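You operate a simulated robot arm through the tools that you are given. There is no shell and no other tool.

The job below is to be done with a simulated robot arm. You get a single attempt, and the scene is never put back.

TASK
Set the press's depth stop as the job card says.
Fine: free its lock screw with the hex key of the size printed beside it, tighten it again and put the key back. Set down upright: what you pick out.

Only the result counts: the job must be done as asked and must still hold three seconds after the hand-in. Knocking over, shifting, dropping, spilling or breaking anything else fails it.

THE ROBOT
A 6-joint arm with a two-finger parallel gripper, fixed in place. Base frame: the origin is at the foot of the arm, x ahead of it, y to its left, z up; the work surface is at about z = 806. Lengths are in mm, angles in rad, forces in N, time in s.
With the tool pointing down near the work surface it reaches from about 300 to 660 mm from the base axis. Its first joint turns from -2.007 to 2.007 rad. Payload 3.43 kg.
The TCP is the grasp point between the finger pads, 34 mm short of the fingertips. In the tool frame z runs along the fingers and y along their closing line. The gripper opens to 128 mm. The fingers are 24 mm wide and 12 mm thick; the gripper's body (48 by 130 mm) begins 96 mm behind the TCP.
Orientation is that of the tool frame in the base frame, as a unit quaternion [x, y, z, w]. With the fingers straight down and closing along the base's y, the tool's x points along the base's -x, its y along +y and its z along -z.

THE INTERFACE
- The arm moves only by the tool drive_tool. Its argument "rows" is a list of rows, each an object (a shift or turn left out is 0, a gripper value left out holds the last) with "slide": the shift along the tool's x, y, z in units of 25 mm (1.0 is 25 mm), a list of three; "dr": the turn, a rotation vector about the tool's x, y, z in units of 4 degrees (1.0 is 4 degrees), a list of three; "gripper": the closure, from 0 (fully open) to 1 (shut). In form: [{"slide": [x, y, z], "dr": [ax, ay, az], "gripper": gripper}, ...]. A call has 1 to 20 rows; each row shifts and turns the commanded pose from where the row before left it, along the tool's axes as they then stand. A call with a number of a shift or a turn outside -1 to 1 is refused whole. A row lasts 0.2 s, in which the tool goes at most 50 mm and 0.15 rad; a call with a longer step from one row to the next is refused whole, and so is a gripper value outside its range. A pose out of reach is approached as far as the arm can. The call stops where the force on the tool passes 40 N (or 10 N more than at its start, if that is more) or the arm is blocked; 0.2 s more then pass. The fingers move at their own pace (about 153 mm/s each) and stop on an object; they squeeze with about 30 N. The grip force told is the motor's: it shows also when the fingers shut on nothing. Time passes only in rows, and 0.2 s behind the last, so rows that do not move let the fingers close. It gives the time, the measured TCP pose, the force on the tool (base axes), the opening and the grip force at its end, in the units of the frame above (readings bear some noise), with the torque about the TCP (base axes, N m) and any sound that the robot's microphone picked up.
- Cameras (640 x 400 px; columns grow to the right, rows downward): "scene" is fixed at [219.5, -498.8, 1550.1]; the picture's right is [0.93, -0.37, 0.00], its down [-0.25, -0.62, -0.74] and it looks along [0.28, 0.69, -0.67] (base axes); focal length 328 px, centre (320, 200). "wrist" rides on the gripper at [76, -11, -160] in the tool frame; the picture's right is [0.15, 0.99, 0.00], its down [-0.88, 0.13, -0.46] and it looks along [-0.45, 0.07, 0.89] (tool axes); focal length 234 px, centre (320, 200). There is no depth. A picture from a camera that has moved, and an enlarged one, comes with that camera's place and axes in the base frame and with its lens.
- capture(camera): a new picture of that camera. It takes no simulated time.
- lift_body(by): slides the trunk up (or, below 0, down) by that many mm; the arm rides with it, the base frame stays. It gives what a move gives, with no picture.
- zoom(camera, box): a new picture of the part [left, top, right, bottom] of that camera's present view, enlarged. It takes no simulated time.
- finish_job(): hands the job in; it is judged then, once.

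Places have to be worked out from the pictures, the camera data and where the tool is seen. Open the gripper and draw the arm clear of the work before you hand the job in, unless the task says otherwise.

The tools are called after "Call:" by a JSON object that holds its "fn" and its "kwargs". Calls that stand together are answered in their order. drive_tool: Moves the arm, as the interface text tells. Its arguments: {"type":"object","properties":{"rows":{"type":"array"}},"required":["rows"]} The other tools are called the same way: lift_body (by) slides the trunk up or down; capture (camera) takes a picture; zoom (camera, box) takes an enlarged picture of a part of a camera's view; finish_job () hands the job in.

At the start:

```text
t: 0.0
tcp_pos: [439.3, -0.1, 1199.2]
ee_rot: [-0.001, 1.0, -0.001, 0.0]
contact_force: [-0.2, -0.1, -0.6]
torque: [0.0, -0.02, -0.01]
opening: 128.1
gripper_force: 0.0
trunk travel left (down, up): [-800.0, 190.0]
```

scene: 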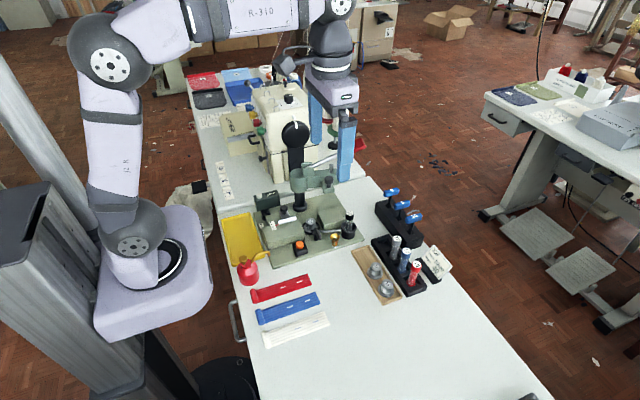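
wrist: 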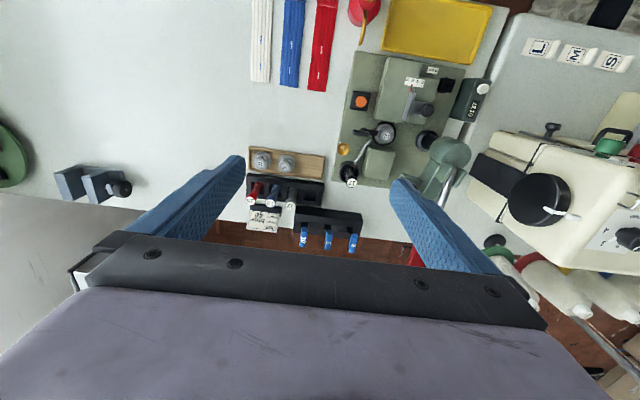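

The pictures show a press on a bench with a job card, hex keys in a stand and some rods in a block. I'll enlarge the relevant parts before moving.

Call:
{"fn": "zoom", "kwargs": {"camera": "scene", "box": [220, 160, 380, 260]}}

Call:
{"fn": "zoom", "kwargs": {"camera": "scene", "box": [340, 180, 468, 310]}}

Call:
{"fn": "zoom", "kwargs": {"camera": "wrist", "box": [330, 40, 500, 200]}}

Call:
{"fn": "zoom", "kwargs": {"camera": "wrist", "box": [230, 130, 390, 260]}}

```text
4.00 times, centred on (300, 210) of scene
camera zoom: at [219.5, -498.8, 1550.1], right [0.93, -0.37, 0.0], down [-0.25, -0.62, -0.74], along [0.28, 0.69, -0.67], focal length 1314 px, centre (400, 160)
```

zoom: 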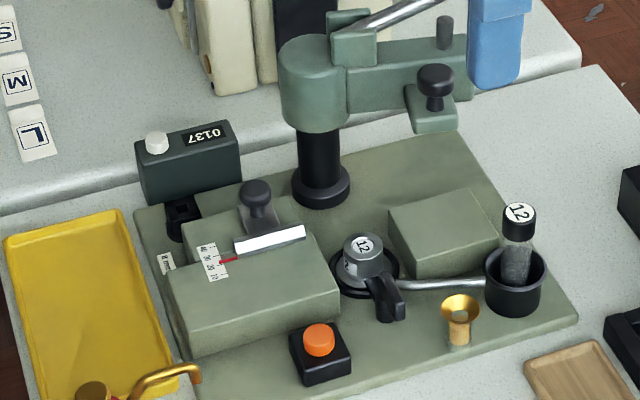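

```text
3.08 times, centred on (404, 245) of scene
camera zoom: at [219.5, -498.8, 1550.1], right [0.93, -0.37, 0.0], down [-0.25, -0.62, -0.74], along [0.28, 0.69, -0.67], focal length 1011 px, centre (62, 62)
```

zoom: 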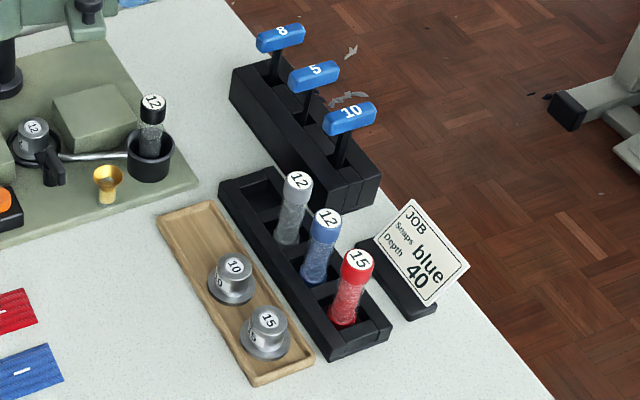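

```text
2.50 times, centred on (415, 120) of wrist
camera zoom: at [363.7, -10.1, 1359.2], right [-0.15, 0.99, 0.0], down [0.88, 0.13, 0.46], along [0.45, 0.07, -0.89], focal length 585 px, centre (82, 400)
```

zoom: 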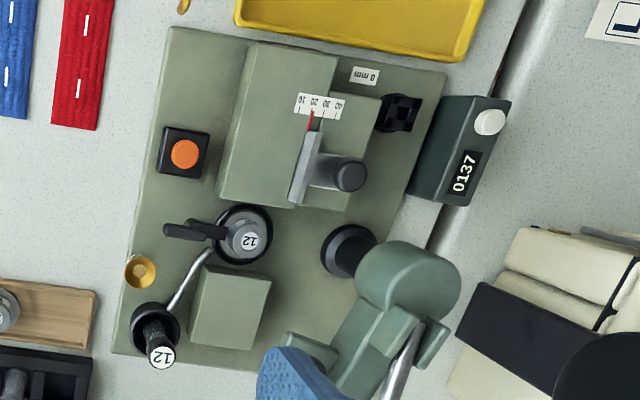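

```text
3.08 times, centred on (310, 195) of wrist
camera zoom: at [363.7, -10.1, 1359.2], right [-0.15, 0.99, 0.0], down [0.88, 0.13, 0.46], along [0.45, 0.07, -0.89], focal length 720 px, centre (351, 215)
```

zoom: 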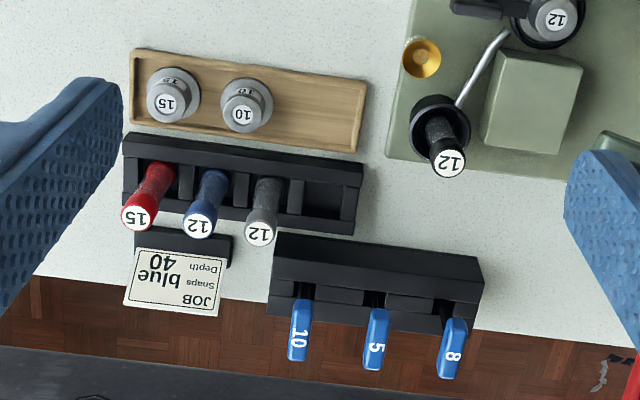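

The job card reads "Snaps blue, Depth 40"; the stop slider has a red pointer on a 10–40 scale and a socket screw with "8 mm" beside it. I'll enlarge further to read the details.

Call:
{"fn": "zoom", "kwargs": {"camera": "scene", "box": [250, 190, 310, 240]}}

Call:
{"fn": "zoom", "kwargs": {"camera": "wrist", "box": [420, 55, 500, 125]}}

Call:
{"fn": "zoom", "kwargs": {"camera": "scene", "box": [380, 180, 470, 290]}}

Call:
{"fn": "zoom", "kwargs": {"camera": "wrist", "box": [285, 195, 365, 265]}}

```text
8.00 times, centred on (280, 215) of scene
camera zoom: at [219.5, -498.8, 1550.1], right [0.93, -0.37, 0.0], down [-0.25, -0.62, -0.74], along [0.28, 0.69, -0.67], focal length 2628 px, centre (640, 80)
```

zoom: 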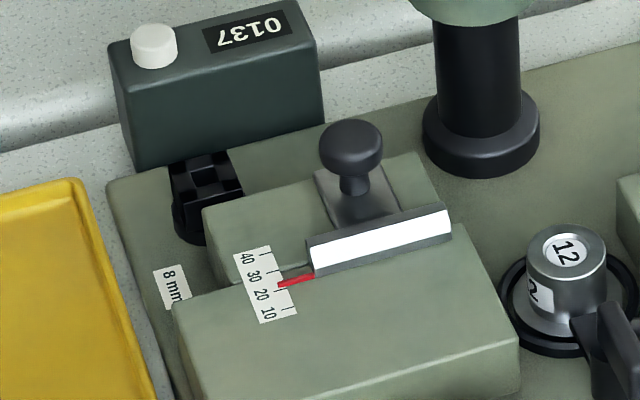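

```text
5.71 times, centred on (460, 90) of wrist
camera zoom: at [363.7, -10.1, 1359.2], right [-0.15, 0.99, 0.0], down [0.88, 0.13, 0.46], along [0.45, 0.07, -0.89], focal length 1338 px, centre (-480, 829)
```

zoom: 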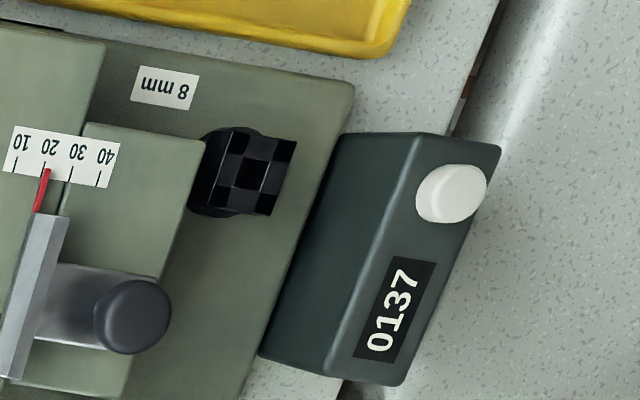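

```text
3.64 times, centred on (425, 235) of scene
camera zoom: at [219.5, -498.8, 1550.1], right [0.93, -0.37, 0.0], down [-0.25, -0.62, -0.74], along [0.28, 0.69, -0.67], focal length 1195 px, centre (-62, 73)
```

zoom: 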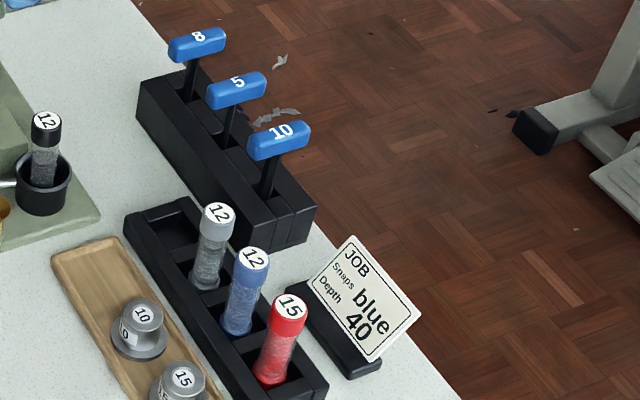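

```text
5.71 times, centred on (325, 230) of wrist
camera zoom: at [363.7, -10.1, 1359.2], right [-0.15, 0.99, 0.0], down [0.88, 0.13, 0.46], along [0.45, 0.07, -0.89], focal length 1338 px, centre (291, 29)
```

zoom: 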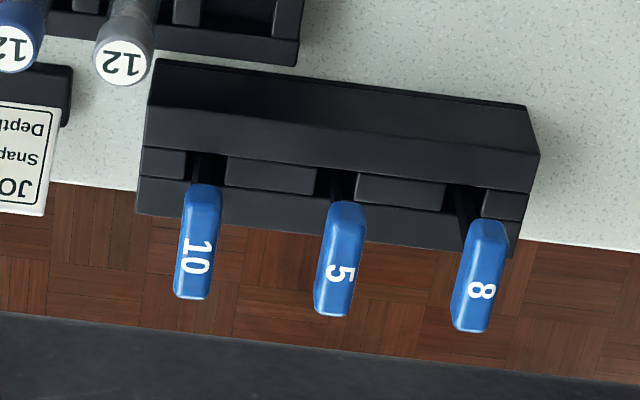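

The lock screw works out to about (335, 246, 832) by crossing both camera rays, and the press head to about (445, 235, top 957). I'll move the arm high over the press so the wrist camera gets a close look.

Call:
{"fn": "drive_tool", "kwargs": {"rows": [{"slide": [0.411, 0.935, 0.5]}, {"slide": [0.411, 0.935, 0.5]}, {"slide": [0.411, 0.935, 0.5]}, {"slide": [0.411, 0.935, 0.5]}, {"slide": [0.411, 0.935, 0.5]}, {"slide": [0.411, 0.935, 0.5]}, {"slide": [0.411, 0.935, 0.5]}, {"slide": [0.411, 0.935, 0.5]}, {"slide": [0.411, 0.935, 0.5]}, {"slide": [0.411, 0.935, 0.5]}, {"slide": [0.411, 0.935, 0.5]}]}}

Call:
{"fn": "capture", "kwargs": {"camera": "wrist"}}

Call:
{"fn": "capture", "kwargs": {"camera": "scene"}}

```text
t: 2.4
tcp_pos: [324.1, 260.6, 1059.1]
ee_rot: [0.0, 1.0, 0.0, -0.001]
contact_force: [-0.7, 0.6, -0.1]
torque: [-0.02, 0.0, 0.0]
opening: 127.9
gripper_force: 0.0
trunk travel left (down, up): [-800.0, 190.0]
```

```text
taken
camera wrist: at [249.5, 250.1, 1219.8], right [-0.15, 0.99, 0.0], down [0.88, 0.13, 0.46], along [0.45, 0.07, -0.89], focal length 234 px, centre (320, 200)
```

wrist: 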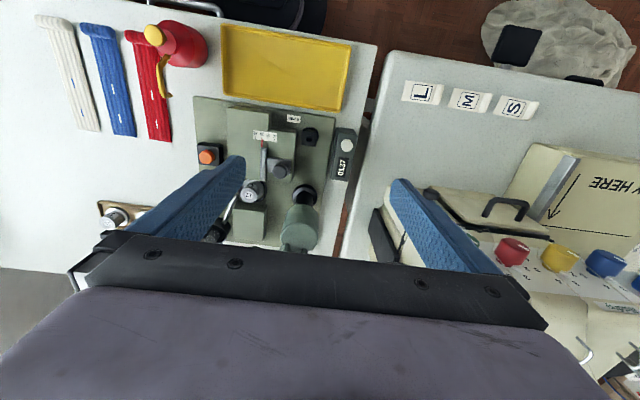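

```text
taken
```

scene: 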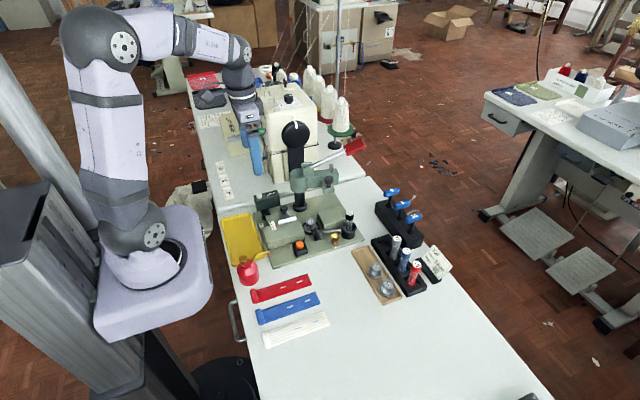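

The wrist camera now looks down on the press. I'll enlarge the stop, the screw and its label.

Call:
{"fn": "zoom", "kwargs": {"camera": "wrist", "box": [190, 80, 370, 260]}}

Call:
{"fn": "zoom", "kwargs": {"camera": "wrist", "box": [240, 100, 330, 190]}}

Call:
{"fn": "zoom", "kwargs": {"camera": "scene", "box": [255, 160, 375, 260]}}

```text
2.22 times, centred on (280, 170) of wrist
camera zoom: at [249.5, 250.1, 1219.8], right [-0.15, 0.99, 0.0], down [0.88, 0.13, 0.46], along [0.45, 0.07, -0.89], focal length 520 px, centre (409, 267)
```

zoom: 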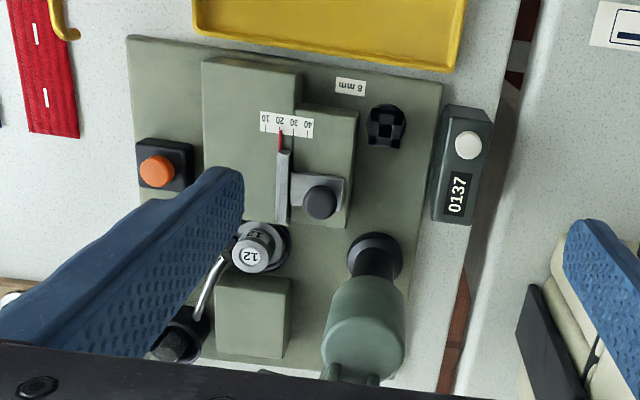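

```text
4.44 times, centred on (285, 145) of wrist
camera zoom: at [249.5, 250.1, 1219.8], right [-0.15, 0.99, 0.0], down [0.88, 0.13, 0.46], along [0.45, 0.07, -0.89], focal length 1041 px, centre (476, 444)
```

zoom: 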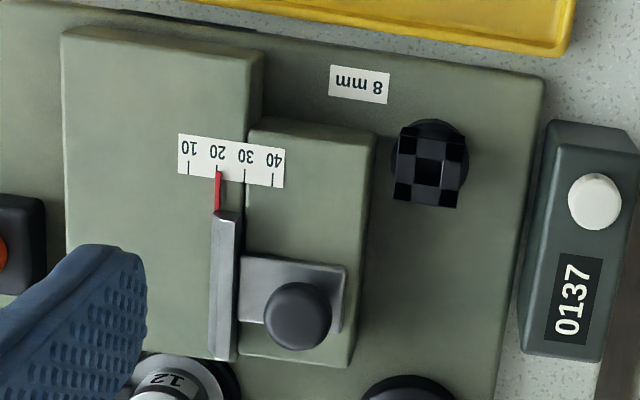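

```text
4.00 times, centred on (315, 210) of scene
camera zoom: at [219.5, -498.8, 1550.1], right [0.93, -0.37, 0.0], down [-0.25, -0.62, -0.74], along [0.28, 0.69, -0.67], focal length 1314 px, centre (340, 160)
```

zoom: 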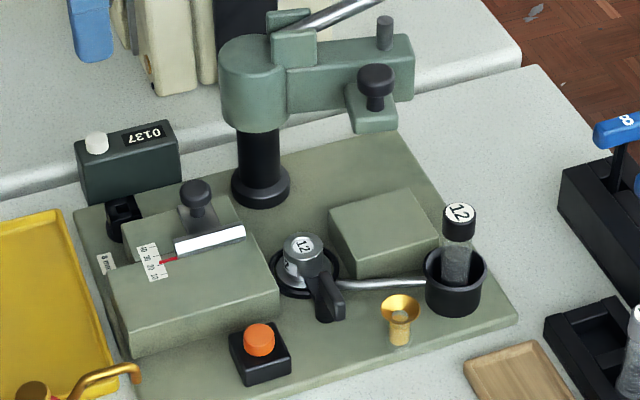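

The plate is nearly square to the base axes, the pointer sits at 20 and 10 scale units are about 10 mm, so the stop must go about 20 mm toward +y. The lever's red handle seems to be near (595, 182, 1050), so I'll rise first and then go over to view the key rack.

Call:
{"fn": "drive_tool", "kwargs": {"rows": [{"slide": [0, 0, -1]}, {"slide": [0, 0, -1]}, {"slide": [0, 0, -1]}, {"slide": [0, 0, -1]}, {"slide": [0, 0, -1]}, {"slide": [0, -1, 0]}, {"slide": [0, -1, 0]}, {"slide": [-0.5, -1, 0]}, {"slide": [-0.9, -1, 0]}, {"slide": [-0.9, -1, 0]}, {"slide": [-0.9, -1, 0]}, {"slide": [-0.9, -1, 0]}, {"slide": [-0.9, -1, 0]}, {"slide": [-0.9, 0, 0]}, {"slide": [-0.9, 0, 0]}, {"slide": [-0.9, 0, 0]}, {"slide": [-0.9, 0, 0]}, {"slide": [-0.9, 0, 0]}]}}

Call:
{"fn": "capture", "kwargs": {"camera": "wrist"}}

Call:
{"fn": "capture", "kwargs": {"camera": "scene"}}

```text
t: 6.2
tcp_pos: [564.4, 57.0, 1185.4]
ee_rot: [0.001, 1.0, 0.001, 0.0]
contact_force: [1.0, 0.8, 0.0]
torque: [-0.04, 0.04, -0.01]
opening: 128.2
gripper_force: 0.0
trunk travel left (down, up): [-800.0, 190.0]
```

```text
taken
camera wrist: at [489.0, 47.1, 1345.8], right [-0.15, 0.99, 0.0], down [0.88, 0.13, 0.45], along [0.45, 0.07, -0.89], focal length 234 px, centre (320, 200)
```

wrist: 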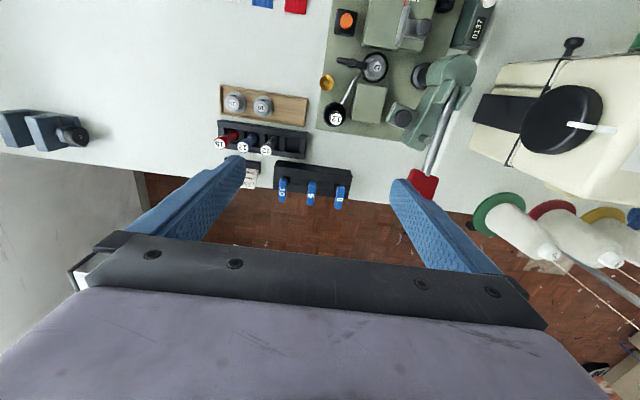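

```text
taken
```

scene: 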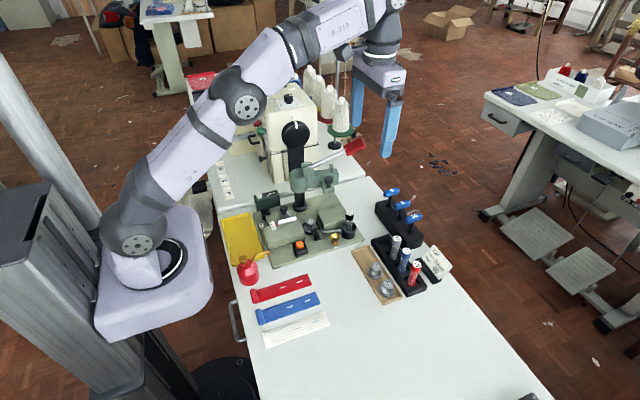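

The lever's red handle works out to about (610, 213, 1028) and the rack lies just off the table edge side. I'll enlarge the keys and the rack from here.

Call:
{"fn": "zoom", "kwargs": {"camera": "wrist", "box": [255, 145, 375, 220]}}

Call:
{"fn": "zoom", "kwargs": {"camera": "scene", "box": [365, 180, 435, 250]}}

Call:
{"fn": "zoom", "kwargs": {"camera": "wrist", "box": [380, 40, 480, 210]}}

```text
5.33 times, centred on (315, 182) of wrist
camera zoom: at [489.0, 47.1, 1345.8], right [-0.15, 0.99, 0.0], down [0.88, 0.13, 0.45], along [0.45, 0.07, -0.89], focal length 1249 px, centre (347, 293)
```

zoom: 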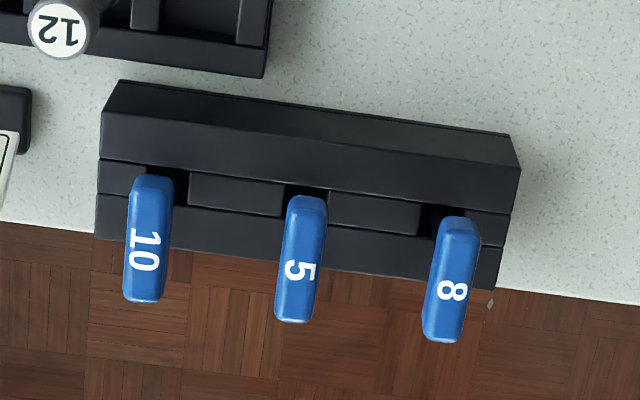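

```text
5.71 times, centred on (400, 215) of scene
camera zoom: at [219.5, -498.8, 1550.1], right [0.93, -0.37, 0.0], down [-0.25, -0.62, -0.74], along [0.28, 0.69, -0.67], focal length 1877 px, centre (-137, 114)
```

zoom: 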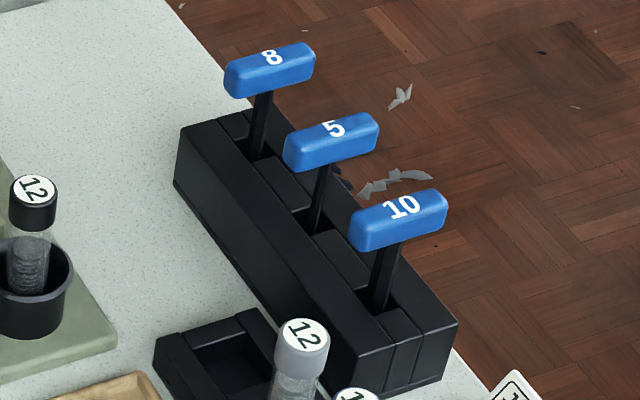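

```text
2.35 times, centred on (430, 125) of wrist
camera zoom: at [489.0, 47.1, 1345.8], right [-0.15, 0.99, 0.0], down [0.88, 0.13, 0.45], along [0.45, 0.07, -0.89], focal length 551 px, centre (61, 376)
```

zoom: 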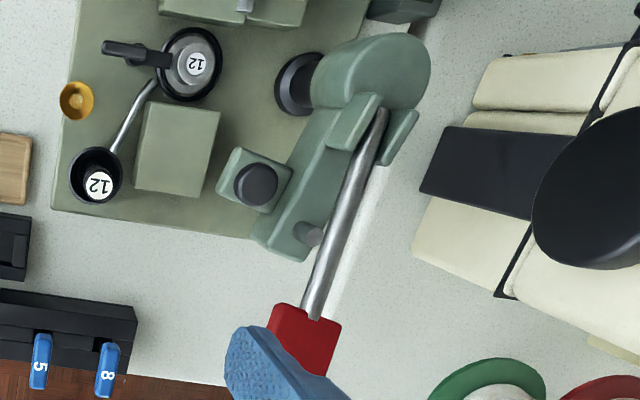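

Key 8's T-handle is a blue bar about 50 mm long lying along x, centred near (700, 121), top at about z 905; key 5 is about 60 mm away. I'll partly close the fingers and move above key 8 while high, to test the reach.

Call:
{"fn": "drive_tool", "kwargs": {"rows": [{"slide": [-0.904, 0.427, 0], "gripper": 0.64}, {"slide": [-0.904, 0.427, 0]}, {"slide": [-0.904, 0.427, 0]}, {"slide": [-0.904, 0.427, 0]}, {"slide": [-0.904, 0.427, 0]}, {"slide": [-0.904, 0.427, 0]}, {"slide": [0, 0, 0]}]}}

Call:
{"fn": "capture", "kwargs": {"camera": "wrist"}}

Call:
{"fn": "capture", "kwargs": {"camera": "scene"}}

```text
t: 7.8
tcp_pos: [594.5, 103.4, 1130.9]
ee_rot: [0.001, 1.0, 0.0, 0.0]
contact_force: [0.6, -0.1, -0.3]
torque: [-0.01, -0.03, 0.01]
opening: 46.1
gripper_force: 0.0
out of reach, approached as far as the arm can: row 1, 2, 3, 4, 5, 6
trunk travel left (down, up): [-800.0, 190.0]
```

```text
taken
camera wrist: at [518.8, 93.5, 1291.2], right [-0.15, 0.99, 0.0], down [0.88, 0.13, 0.46], along [0.45, 0.07, -0.89], focal length 234 px, centre (320, 200)
```

wrist: 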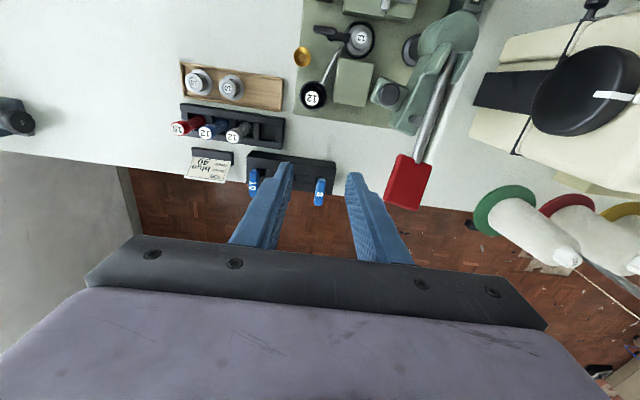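

```text
taken
```

scene: 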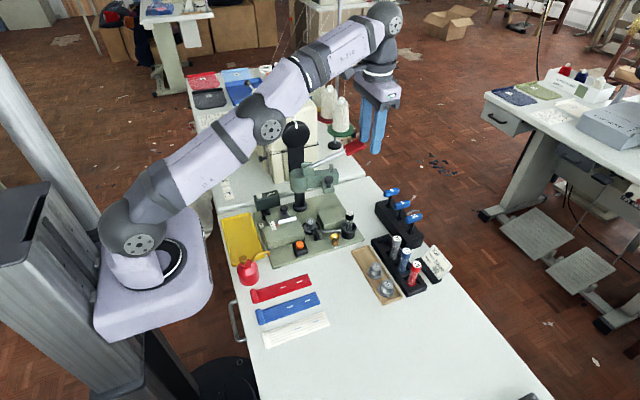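

The arm is fully stretched near radius 603 at this height, so key 8 (radius about 710) needs a small outward tilt and a better trunk height. Before that I need accurate measurements of the lever handle, which stands close to the path, so I'll enlarge it.

Call:
{"fn": "zoom", "kwargs": {"camera": "wrist", "box": [370, 130, 470, 230]}}

Call:
{"fn": "zoom", "kwargs": {"camera": "scene", "box": [320, 130, 400, 190]}}

Call:
{"fn": "zoom", "kwargs": {"camera": "wrist", "box": [235, 140, 355, 215]}}

```text
4.00 times, centred on (420, 180) of wrist
camera zoom: at [518.8, 93.5, 1291.2], right [-0.15, 0.99, 0.0], down [0.88, 0.13, 0.46], along [0.45, 0.07, -0.89], focal length 937 px, centre (-80, 280)
```

zoom: 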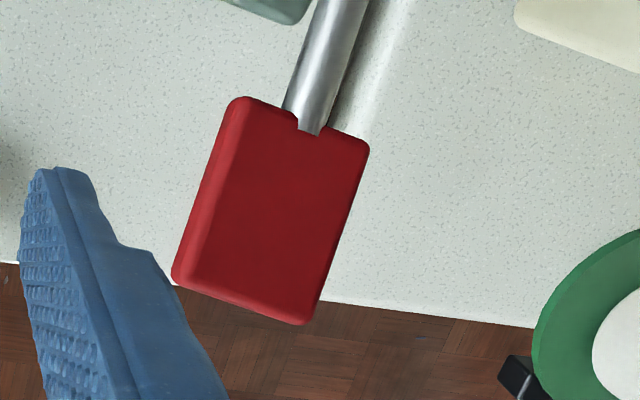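

```text
6.67 times, centred on (360, 160) of scene
camera zoom: at [219.5, -498.8, 1550.1], right [0.93, -0.37, 0.0], down [-0.25, -0.62, -0.74], along [0.28, 0.69, -0.67], focal length 2190 px, centre (53, 467)
```

zoom: 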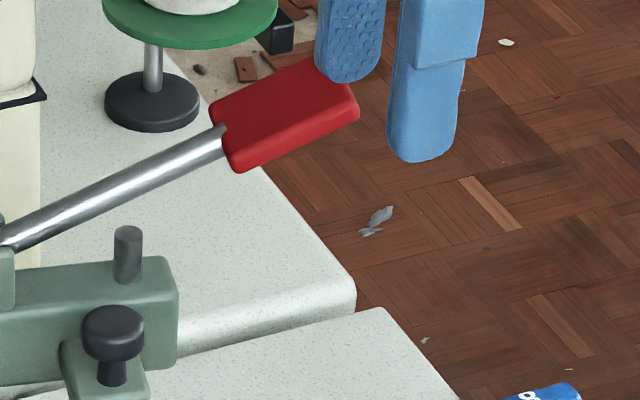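

```text
5.33 times, centred on (295, 178) of wrist
camera zoom: at [518.8, 93.5, 1291.2], right [-0.15, 0.99, 0.0], down [0.88, 0.13, 0.46], along [0.45, 0.07, -0.89], focal length 1249 px, centre (453, 320)
```

zoom: 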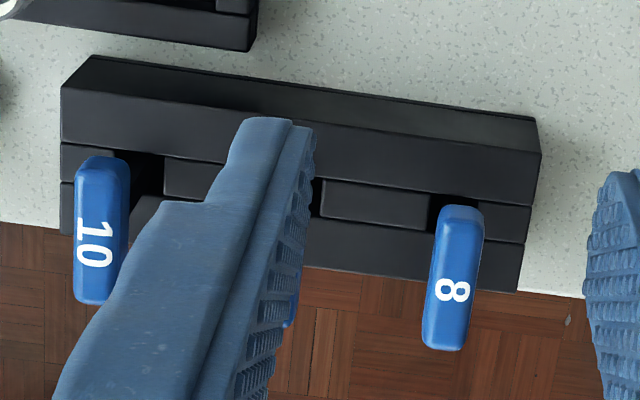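

The paddle's nearest corner comes out at about (636, 190, 1039), leaving roughly 14 mm beside the gripper body at the grasp pose, which is acceptable. I'll raise the trunk by 150 mm so the arm can reach outward at a lower relative height.

Call:
{"fn": "lift_body", "kwargs": {"by": 150}}

Call:
{"fn": "drive_tool", "kwargs": {"rows": [{"slide": [0, 0, 0]}]}}

```text
t: 9.6
tcp_pos: [594.0, 104.8, 1281.7]
ee_rot: [0.0, 1.0, 0.0, 0.0]
contact_force: [0.0, -0.1, -0.1]
torque: [0.0, -0.03, -0.01]
opening: 46.1
gripper_force: 0.0
trunk travel left (down, up): [-950.0, 40.0]
```

```text
t: 9.9
tcp_pos: [594.5, 104.1, 1279.9]
ee_rot: [0.0, 1.0, 0.0, 0.0]
contact_force: [-0.2, -0.6, -0.5]
torque: [0.01, 0.0, 0.03]
opening: 46.0
gripper_force: 0.0
trunk travel left (down, up): [-950.0, 40.0]
```

The tool rose with the trunk and the command is back within reach. I'll lower it to about z 985 at this spot, which is clear of the paddle and everything beneath, and tilt it 8° outward.

Call:
{"fn": "drive_tool", "kwargs": {"rows": [{"slide": [0, 0, 1]}, {"slide": [0, 0, 1]}, {"slide": [0, 0, 1]}, {"slide": [0, 0, 1]}, {"slide": [0, 0, 1]}, {"slide": [0, 0, 1]}, {"slide": [0, 0, 1]}, {"slide": [0, 0, 1]}, {"slide": [0, 0, 1]}, {"slide": [0, 0, 1]}, {"slide": [0, 0, 1]}, {"slide": [0, 0, 0.8]}, {"slide": [-1, 0, 0]}, {"slide": [-1, 0.3, 0]}, {"slide": [-1, 0.3, 0]}, {"slide": [-1, 0.1, 0]}, {"slide": [0, 0, 0]}]}}

Call:
{"fn": "capture", "kwargs": {"camera": "scene"}}

Call:
{"fn": "capture", "kwargs": {"camera": "wrist"}}

```text
t: 13.6
tcp_pos: [651.8, 117.4, 984.9]
ee_rot: [0.0, 1.0, 0.0, 0.0]
contact_force: [-0.8, 0.6, 1.1]
torque: [-0.01, 0.01, 0.01]
opening: 46.1
gripper_force: 0.0
out of reach, approached as far as the arm can: row 15, 16
trunk travel left (down, up): [-950.0, 40.0]
```

```text
taken
```

scene: 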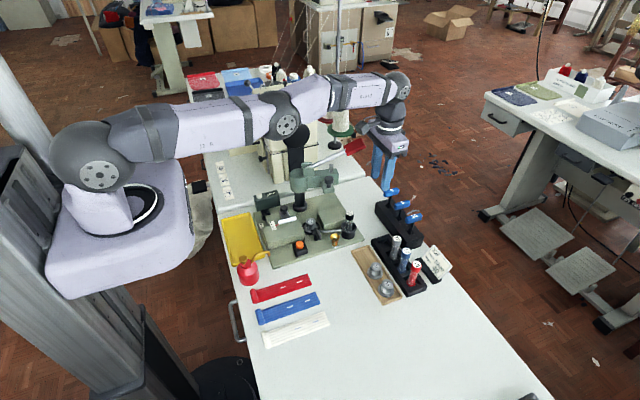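

```text
taken
camera wrist: at [576.3, 106.1, 1145.5], right [-0.15, 0.99, 0.0], down [0.88, 0.13, 0.46], along [0.45, 0.07, -0.89], focal length 234 px, centre (320, 200)
```

wrist: 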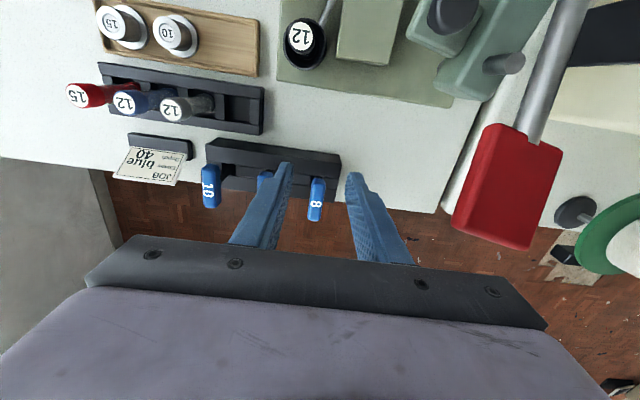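

The vertical-tool limit is radius 662, so key 8 needs about 48 mm more. I'll tilt the fingers 12° outward about base y and then slide to x 700, y 121 at this height, with the fingertips well above the handles.

Call:
{"fn": "drive_tool", "kwargs": {"rows": [{"dr": [0, -1, 0]}, {"dr": [0, -1, 0]}, {"dr": [0, -1, 0]}, {"slide": [-0.626, 0.05, 0.133]}, {"slide": [-0.626, 0.05, 0.133]}, {"slide": [-0.626, 0.05, 0.133]}, {"slide": [0, 0, 0]}]}}

Call:
{"fn": "capture", "kwargs": {"camera": "wrist"}}

Call:
{"fn": "zoom", "kwargs": {"camera": "scene", "box": [330, 60, 450, 250]}}

```text
t: 15.2
tcp_pos: [701.7, 124.2, 984.0]
ee_rot: [0.0, 0.995, 0.001, 0.105]
contact_force: [0.7, 0.3, 0.5]
torque: [0.01, 0.02, 0.01]
opening: 46.0
gripper_force: 0.1
out of reach, approached as far as the arm can: row 1, 2, 3, 4, 5, 6
trunk travel left (down, up): [-950.0, 40.0]
```

```text
taken
camera wrist: at [594.8, 113.1, 1125.2], right [-0.14, 0.99, -0.03], down [0.77, 0.13, 0.63], along [0.63, 0.07, -0.78], focal length 234 px, centre (320, 200)
```

wrist: 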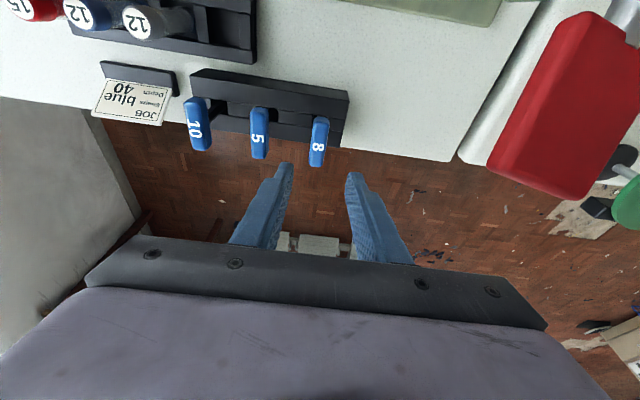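

```text
2.11 times, centred on (390, 155) of scene
camera zoom: at [219.5, -498.8, 1550.1], right [0.93, -0.37, 0.0], down [-0.25, -0.62, -0.74], along [0.28, 0.69, -0.67], focal length 692 px, centre (173, 295)
```

zoom: 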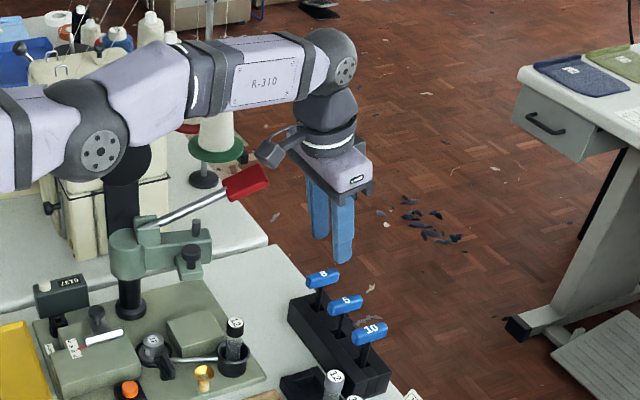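

The tilted tool reached (702, 124, 984) at 12°, above key 8. I'll enlarge the wrist and scene views to refine the key's place relative to the fingers before descending.

Call:
{"fn": "zoom", "kwargs": {"camera": "wrist", "box": [230, 60, 390, 190]}}

Call:
{"fn": "zoom", "kwargs": {"camera": "scene", "box": [360, 140, 440, 220]}}

```text
3.08 times, centred on (310, 125) of wrist
camera zoom: at [594.8, 113.1, 1125.2], right [-0.14, 0.99, -0.03], down [0.77, 0.13, 0.63], along [0.63, 0.07, -0.78], focal length 720 px, centre (351, 431)
```

zoom: 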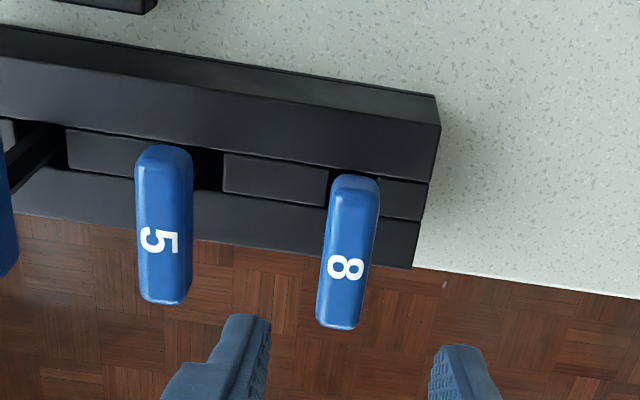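

```text
5.00 times, centred on (400, 180) of scene
camera zoom: at [219.5, -498.8, 1550.1], right [0.93, -0.37, 0.0], down [-0.25, -0.62, -0.74], along [0.28, 0.69, -0.67], focal length 1642 px, centre (-80, 300)
```

zoom: 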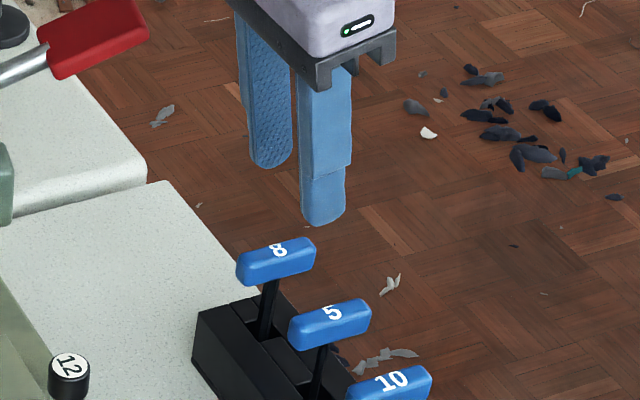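

Key 8's bar centre measures (700, 120.5), top near z 905, about 16 mm wide. I'll shift the tool 3.5 mm to -y first, staying high.

Call:
{"fn": "drive_tool", "kwargs": {"rows": [{"slide": [0.05, -0.145, 0]}, {"slide": [0, 0, 0]}, {"slide": [0, 0, 0]}]}}

```text
t: 15.9
tcp_pos: [701.4, 121.0, 984.1]
ee_rot: [0.0, 0.995, -0.001, 0.105]
contact_force: [0.5, 0.0, 0.1]
torque: [0.01, 0.0, 0.0]
opening: 46.3
gripper_force: 0.0
trunk travel left (down, up): [-950.0, 40.0]
```

Now at (701, 121, 984). I'll lower by trunk 40 mm and check the clearance to the paddle and the key.

Call:
{"fn": "lift_body", "kwargs": {"by": -40}}

Call:
{"fn": "capture", "kwargs": {"camera": "wrist"}}

Call:
{"fn": "zoom", "kwargs": {"camera": "scene", "box": [340, 110, 440, 230]}}

```text
t: 16.8
tcp_pos: [700.5, 120.7, 944.6]
ee_rot: [-0.001, 0.994, 0.0, 0.105]
contact_force: [0.0, 0.5, 0.2]
torque: [0.01, 0.03, 0.01]
opening: 46.2
gripper_force: 0.0
trunk travel left (down, up): [-910.0, 80.0]
```

```text
taken
camera wrist: at [594.0, 109.8, 1085.0], right [-0.14, 0.99, -0.03], down [0.77, 0.13, 0.63], along [0.63, 0.07, -0.78], focal length 234 px, centre (320, 200)
```

wrist: 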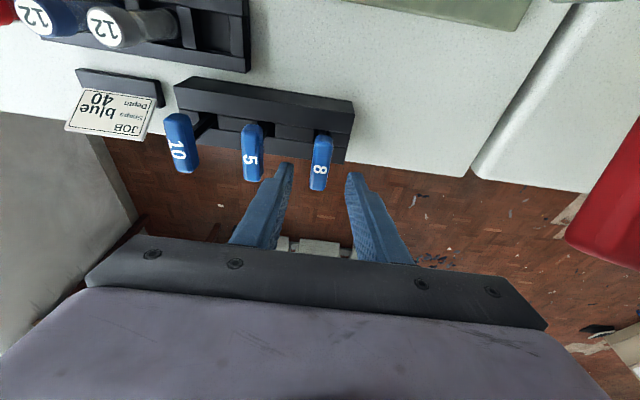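

```text
3.33 times, centred on (390, 170) of scene
camera zoom: at [219.5, -498.8, 1550.1], right [0.93, -0.37, 0.0], down [-0.25, -0.62, -0.74], along [0.28, 0.69, -0.67], focal length 1095 px, centre (87, 300)
```

zoom: 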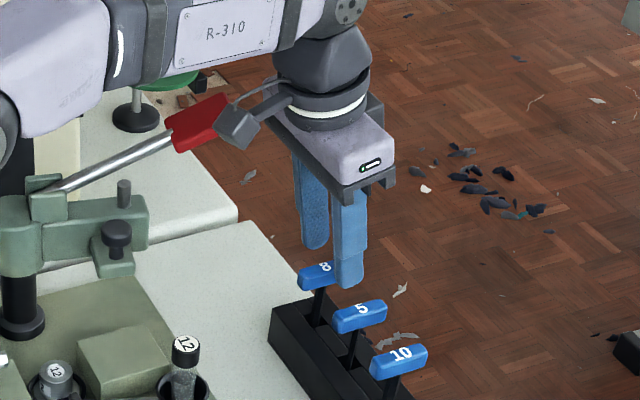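

The paddle corner again measures (636, 189, 1035), leaving about 10 mm or more beside the body at the grasp height. I'll lower the last 33 mm and check before closing.

Call:
{"fn": "lift_body", "kwargs": {"by": -33}}

Call:
{"fn": "capture", "kwargs": {"camera": "wrist"}}

Call:
{"fn": "zoom", "kwargs": {"camera": "scene", "box": [360, 140, 440, 230]}}

```text
t: 17.6
tcp_pos: [700.6, 121.9, 911.0]
ee_rot: [0.0, 0.995, 0.0, 0.104]
contact_force: [-0.1, 0.2, -0.8]
torque: [0.0, -0.02, 0.02]
opening: 45.9
gripper_force: 0.1
trunk travel left (down, up): [-877.0, 113.0]
```

```text
taken
camera wrist: at [594.0, 109.8, 1052.0], right [-0.14, 0.99, -0.03], down [0.77, 0.13, 0.63], along [0.63, 0.07, -0.78], focal length 234 px, centre (320, 200)
```

wrist: 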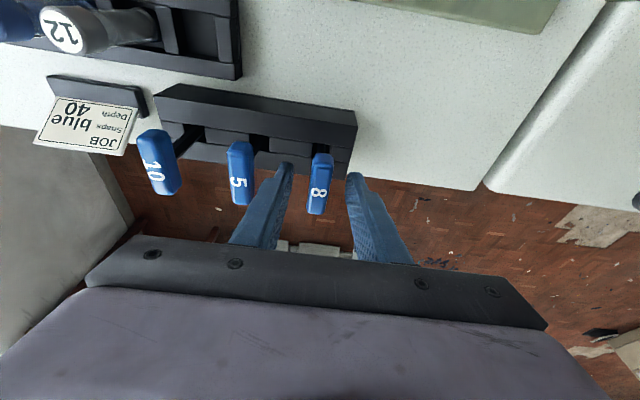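

```text
4.44 times, centred on (400, 185) of scene
camera zoom: at [219.5, -498.8, 1550.1], right [0.93, -0.37, 0.0], down [-0.25, -0.62, -0.74], along [0.28, 0.69, -0.67], focal length 1460 px, centre (-36, 267)
```

zoom: 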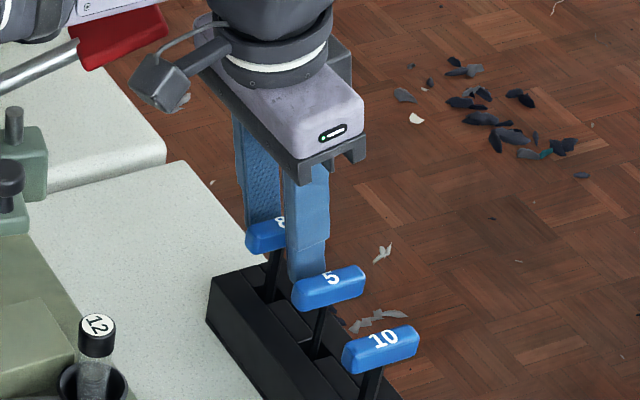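

Handle 8 sits centred between the fingertips. I'll close the gripper on the bar.

Call:
{"fn": "drive_tool", "kwargs": {"rows": [{"gripper": 1}, {"gripper": 1}, {"gripper": 1}, {"gripper": 1}]}}

Call:
{"fn": "zoom", "kwargs": {"camera": "wrist", "box": [230, 100, 390, 240]}}

Call:
{"fn": "zoom", "kwargs": {"camera": "scene", "box": [360, 140, 440, 230]}}

```text
t: 18.6
tcp_pos: [702.0, 120.1, 911.5]
ee_rot: [0.0, 0.994, 0.001, 0.105]
contact_force: [0.6, -0.4, 0.0]
torque: [-0.05, 0.01, -0.04]
opening: 14.8
gripper_force: 30.0
trunk travel left (down, up): [-877.0, 113.0]
```

```text
2.86 times, centred on (310, 170) of wrist
camera zoom: at [594.1, 109.8, 1052.0], right [-0.14, 0.99, -0.03], down [0.77, 0.13, 0.63], along [0.63, 0.07, -0.78], focal length 669 px, centre (349, 286)
```

zoom: 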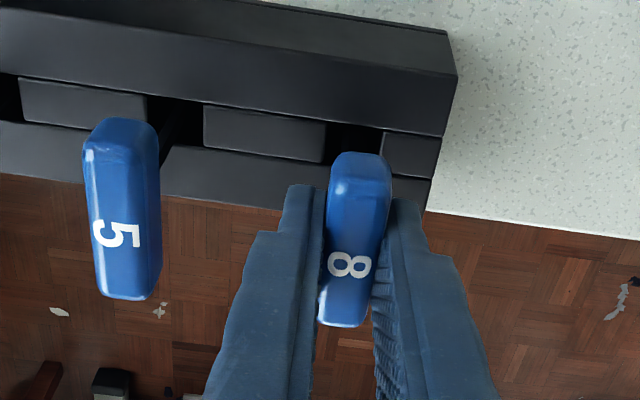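

```text
4.44 times, centred on (400, 185) of scene
camera zoom: at [219.5, -498.8, 1550.1], right [0.93, -0.37, 0.0], down [-0.25, -0.62, -0.74], along [0.28, 0.69, -0.67], focal length 1460 px, centre (-36, 267)
```

zoom: 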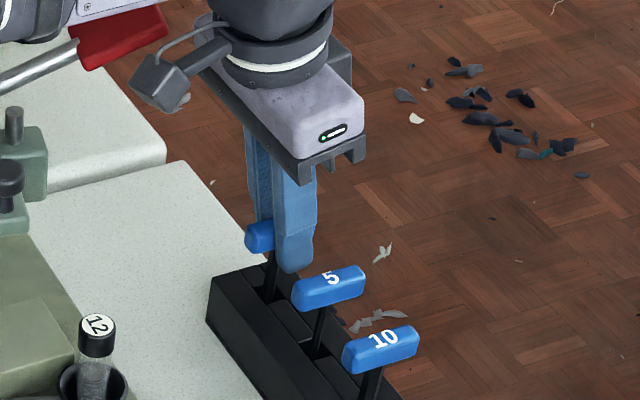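

The bar is held at 14.8 mm with 30 N at TCP (701, 120.5, 911), with the trunk at +77. I'll lift straight up by the trunk, a little first to check, then clear.

Call:
{"fn": "lift_body", "kwargs": {"by": 20}}

Call:
{"fn": "zoom", "kwargs": {"camera": "scene", "box": [360, 140, 440, 230]}}

Call:
{"fn": "lift_body", "kwargs": {"by": 90}}

Call:
{"fn": "zoom", "kwargs": {"camera": "scene", "box": [360, 100, 440, 230]}}

Call:
{"fn": "capture", "kwargs": {"camera": "wrist"}}

```text
t: 19.2
tcp_pos: [700.7, 120.9, 930.5]
ee_rot: [0.0, 0.995, 0.0, 0.104]
contact_force: [0.5, 1.0, -0.8]
torque: [0.02, -0.03, -0.04]
opening: 15.2
gripper_force: 29.5
trunk travel left (down, up): [-897.0, 93.0]
```

```text
4.44 times, centred on (400, 185) of scene
camera zoom: at [219.5, -498.8, 1550.1], right [0.93, -0.37, 0.0], down [-0.25, -0.62, -0.74], along [0.28, 0.69, -0.67], focal length 1460 px, centre (-36, 267)
```

zoom: 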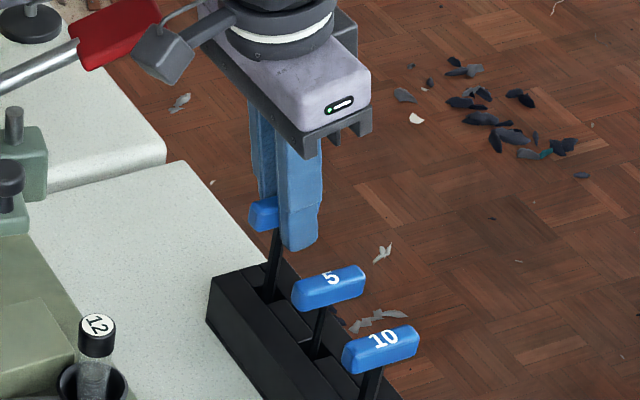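

```text
t: 20.5
tcp_pos: [700.8, 120.7, 1021.4]
ee_rot: [0.0, 0.995, 0.0, 0.104]
contact_force: [0.6, -0.2, -1.7]
torque: [-0.02, -0.01, -0.01]
opening: 15.2
gripper_force: 29.6
trunk travel left (down, up): [-987.0, 3.0]
```

```text
3.08 times, centred on (400, 165) of scene
camera zoom: at [219.5, -498.8, 1550.1], right [0.93, -0.37, 0.0], down [-0.25, -0.62, -0.74], along [0.28, 0.69, -0.67], focal length 1011 px, centre (74, 308)
```

zoom: 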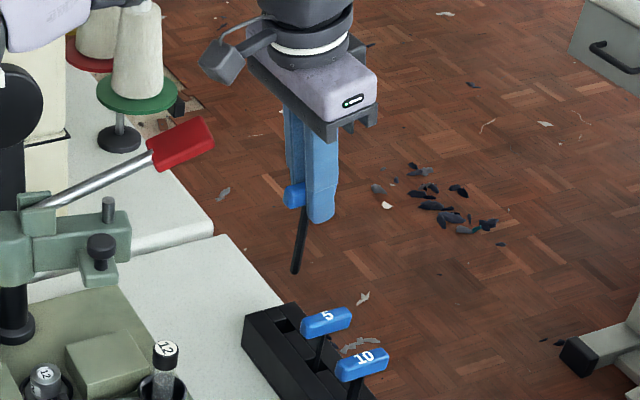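

```text
taken
camera wrist: at [594.3, 109.9, 1161.7], right [-0.14, 0.99, -0.03], down [0.77, 0.13, 0.63], along [0.63, 0.07, -0.78], focal length 234 px, centre (320, 200)
```

wrist: 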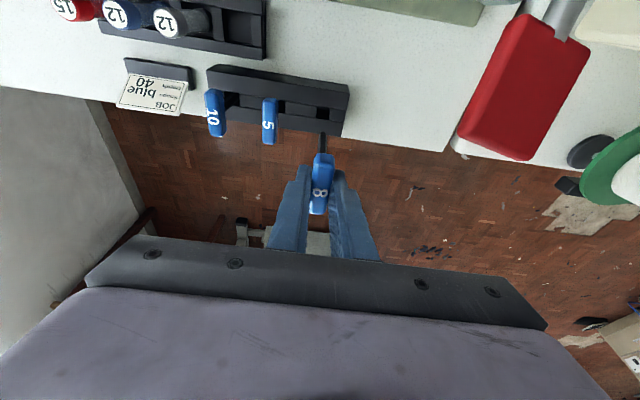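

The key came out cleanly; its tip is about 103 mm below the TCP and it hangs vertical while the tool is tilted 12°. I'll retract inward while rising, then swing over toward the lock screw at a safe height.

Call:
{"fn": "drive_tool", "kwargs": {"rows": [{"slide": [0.777, 0, -0.574]}, {"slide": [0.777, 0, -0.574]}, {"slide": [0.777, 0, -0.574]}, {"slide": [0.777, 0, -0.574]}, {"slide": [0.777, 0, -0.574]}, {"slide": [0.777, 0, -0.574]}, {"slide": [0.777, 0, -0.574]}, {"slide": [0.777, 0, -0.574]}, {"slide": [0.777, 0, -0.574]}, {"slide": [0.777, 0, -0.574]}, {"slide": [0.797, 0.65, 0.141]}, {"slide": [0.797, 0.65, 0.141]}, {"slide": [0.797, 0.65, 0.141]}, {"slide": [0.797, 0.65, 0.141]}, {"slide": [0.797, 0.65, 0.141]}, {"slide": [0.797, 0.65, 0.141]}, {"slide": [0.797, 0.65, 0.141]}, {"slide": [0.797, 0.65, 0.141]}, {"slide": [0, 0, 0]}]}}

Call:
{"fn": "capture", "kwargs": {"camera": "wrist"}}

Call:
{"fn": "capture", "kwargs": {"camera": "scene"}}

```text
t: 24.5
tcp_pos: [608.4, 338.6, 1071.9]
ee_rot: [0.0, 0.995, -0.001, 0.103]
contact_force: [-0.2, -0.4, -1.1]
torque: [0.01, 0.02, -0.02]
opening: 15.0
gripper_force: 30.0
out of reach, approached as far as the arm can: row 1, 2, 3, 4, 5, 6, 7, 8, 9, 10, 11, 12, 13, 14, 15, 16, 17, 18
trunk travel left (down, up): [-987.0, 3.0]
```

```text
taken
camera wrist: at [502.5, 326.7, 1212.9], right [-0.14, 0.99, -0.03], down [0.77, 0.13, 0.63], along [0.62, 0.07, -0.78], focal length 234 px, centre (320, 200)
```

wrist: 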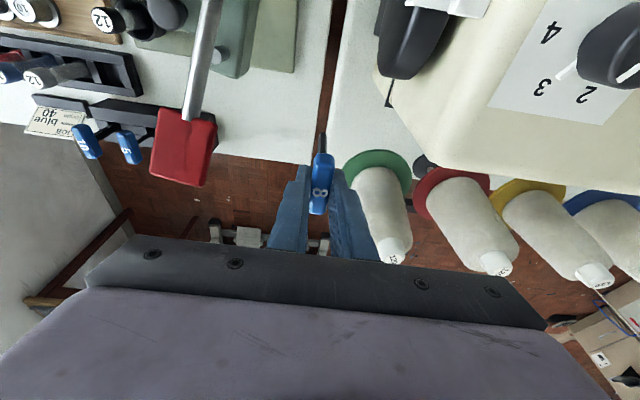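

```text
taken
```

scene: 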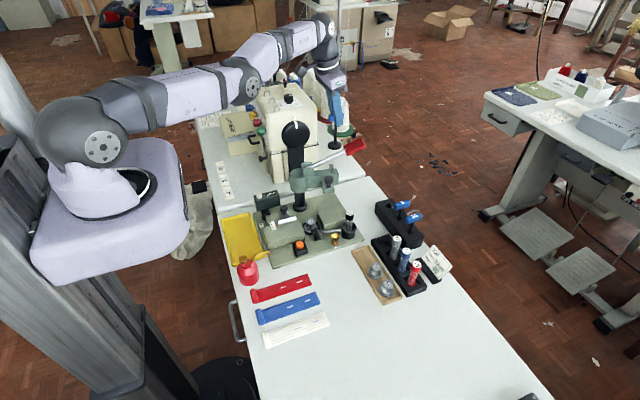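

The arm did not retract: it stayed stretched and swung along its reach limit to (608, 339, 1072), above the thread stand. Forces stayed small; I'll look closely for contact before doing anything else.

Call:
{"fn": "zoom", "kwargs": {"camera": "scene", "box": [270, 20, 390, 200]}}

Call:
{"fn": "zoom", "kwargs": {"camera": "wrist", "box": [240, 100, 440, 280]}}

Call:
{"fn": "zoom", "kwargs": {"camera": "scene", "box": [30, 0, 350, 200]}}

```text
2.22 times, centred on (330, 110) of scene
camera zoom: at [219.5, -498.8, 1550.1], right [0.93, -0.37, 0.0], down [-0.25, -0.62, -0.74], along [0.28, 0.69, -0.67], focal length 730 px, centre (298, 400)
```

zoom: 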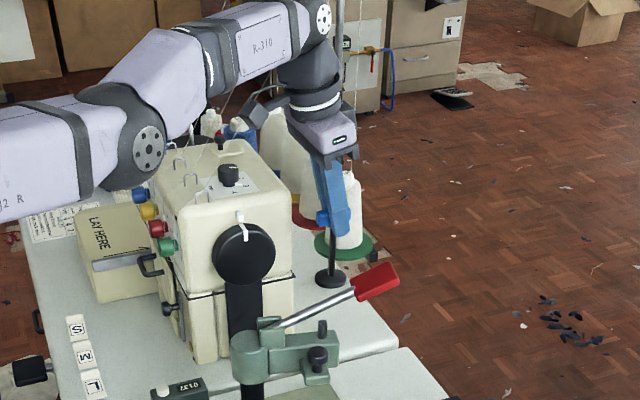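

```text
2.22 times, centred on (340, 190) of wrist
camera zoom: at [502.5, 326.7, 1212.9], right [-0.14, 0.99, -0.03], down [0.77, 0.13, 0.63], along [0.62, 0.07, -0.78], focal length 520 px, centre (276, 222)
```

zoom: 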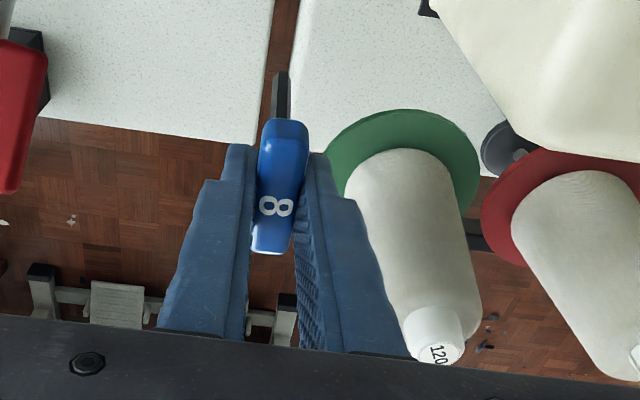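

```text
2.00 times, centred on (190, 100) of scene
camera zoom: at [219.5, -498.8, 1550.1], right [0.93, -0.37, 0.0], down [-0.25, -0.62, -0.74], along [0.28, 0.69, -0.67], focal length 657 px, centre (580, 400)
```

zoom: 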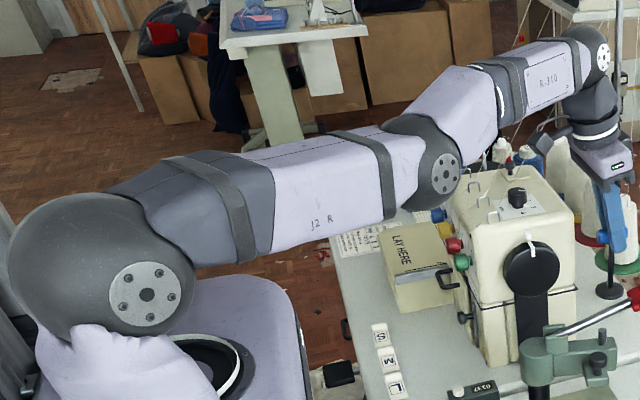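

No contact: the paddle is unmoved, and the nearest thread cone is about 25 mm from the finger. The elbow has slipped slightly below the straight line, which blocks retracting, so I'll command a few outward steps here to straighten it, then look.

Call:
{"fn": "drive_tool", "kwargs": {"rows": [{"slide": [-0.861, 0.3, 0.183]}, {"slide": [0, 0, 0]}]}}

Call:
{"fn": "zoom", "kwargs": {"camera": "scene", "box": [30, 0, 350, 200]}}

```text
t: 25.1
tcp_pos: [613.0, 334.6, 1071.4]
ee_rot: [0.001, 0.995, 0.0, 0.104]
contact_force: [-0.1, 0.1, -0.8]
torque: [0.01, 0.01, 0.01]
opening: 15.0
gripper_force: 30.2
out of reach, approached as far as the arm can: row 1
trunk travel left (down, up): [-987.0, 3.0]
```

```text
2.00 times, centred on (190, 100) of scene
camera zoom: at [219.5, -498.8, 1550.1], right [0.93, -0.37, 0.0], down [-0.25, -0.62, -0.74], along [0.28, 0.69, -0.67], focal length 657 px, centre (580, 400)
```

zoom: 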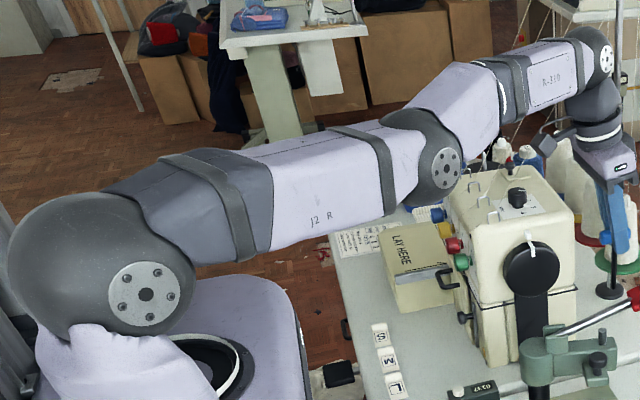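

The elbow is straight (radius 698). Upward steps bend the forearm the wrong way; a downward step should bend the elbow up again, so I'll try one 20 mm down with 5 mm inward — there is clear space under the key here.

Call:
{"fn": "drive_tool", "kwargs": {"rows": [{"slide": [0.338, -0.096, 0.746]}, {"slide": [0, 0, 0]}]}}

```text
t: 25.7
tcp_pos: [611.2, 334.1, 1050.9]
ee_rot: [0.0, 0.995, -0.001, 0.104]
contact_force: [0.5, 0.2, 0.0]
torque: [0.02, 0.03, -0.01]
opening: 15.1
gripper_force: 30.5
trunk travel left (down, up): [-987.0, 3.0]
```

That step was reached without a flag, so the elbow appears to bend again. I'll take a modest inward step with a slight descent to confirm.

Call:
{"fn": "drive_tool", "kwargs": {"rows": [{"slide": [0.377, -0.19, 0.083]}, {"slide": [0, 0, 0]}]}}

Call:
{"fn": "zoom", "kwargs": {"camera": "scene", "box": [30, 0, 350, 200]}}

```text
t: 26.3
tcp_pos: [609.9, 333.9, 1045.6]
ee_rot: [0.0, 0.995, -0.001, 0.103]
contact_force: [-0.2, -0.4, -0.8]
torque: [0.04, 0.0, 0.01]
opening: 15.1
gripper_force: 30.2
out of reach, approached as far as the arm can: row 1
trunk travel left (down, up): [-987.0, 3.0]
```

```text
2.00 times, centred on (190, 100) of scene
camera zoom: at [219.5, -498.8, 1550.1], right [0.93, -0.37, 0.0], down [-0.25, -0.62, -0.74], along [0.28, 0.69, -0.67], focal length 657 px, centre (580, 400)
```

zoom: 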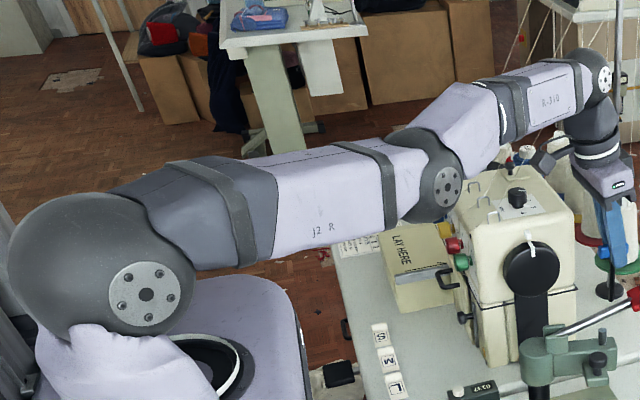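

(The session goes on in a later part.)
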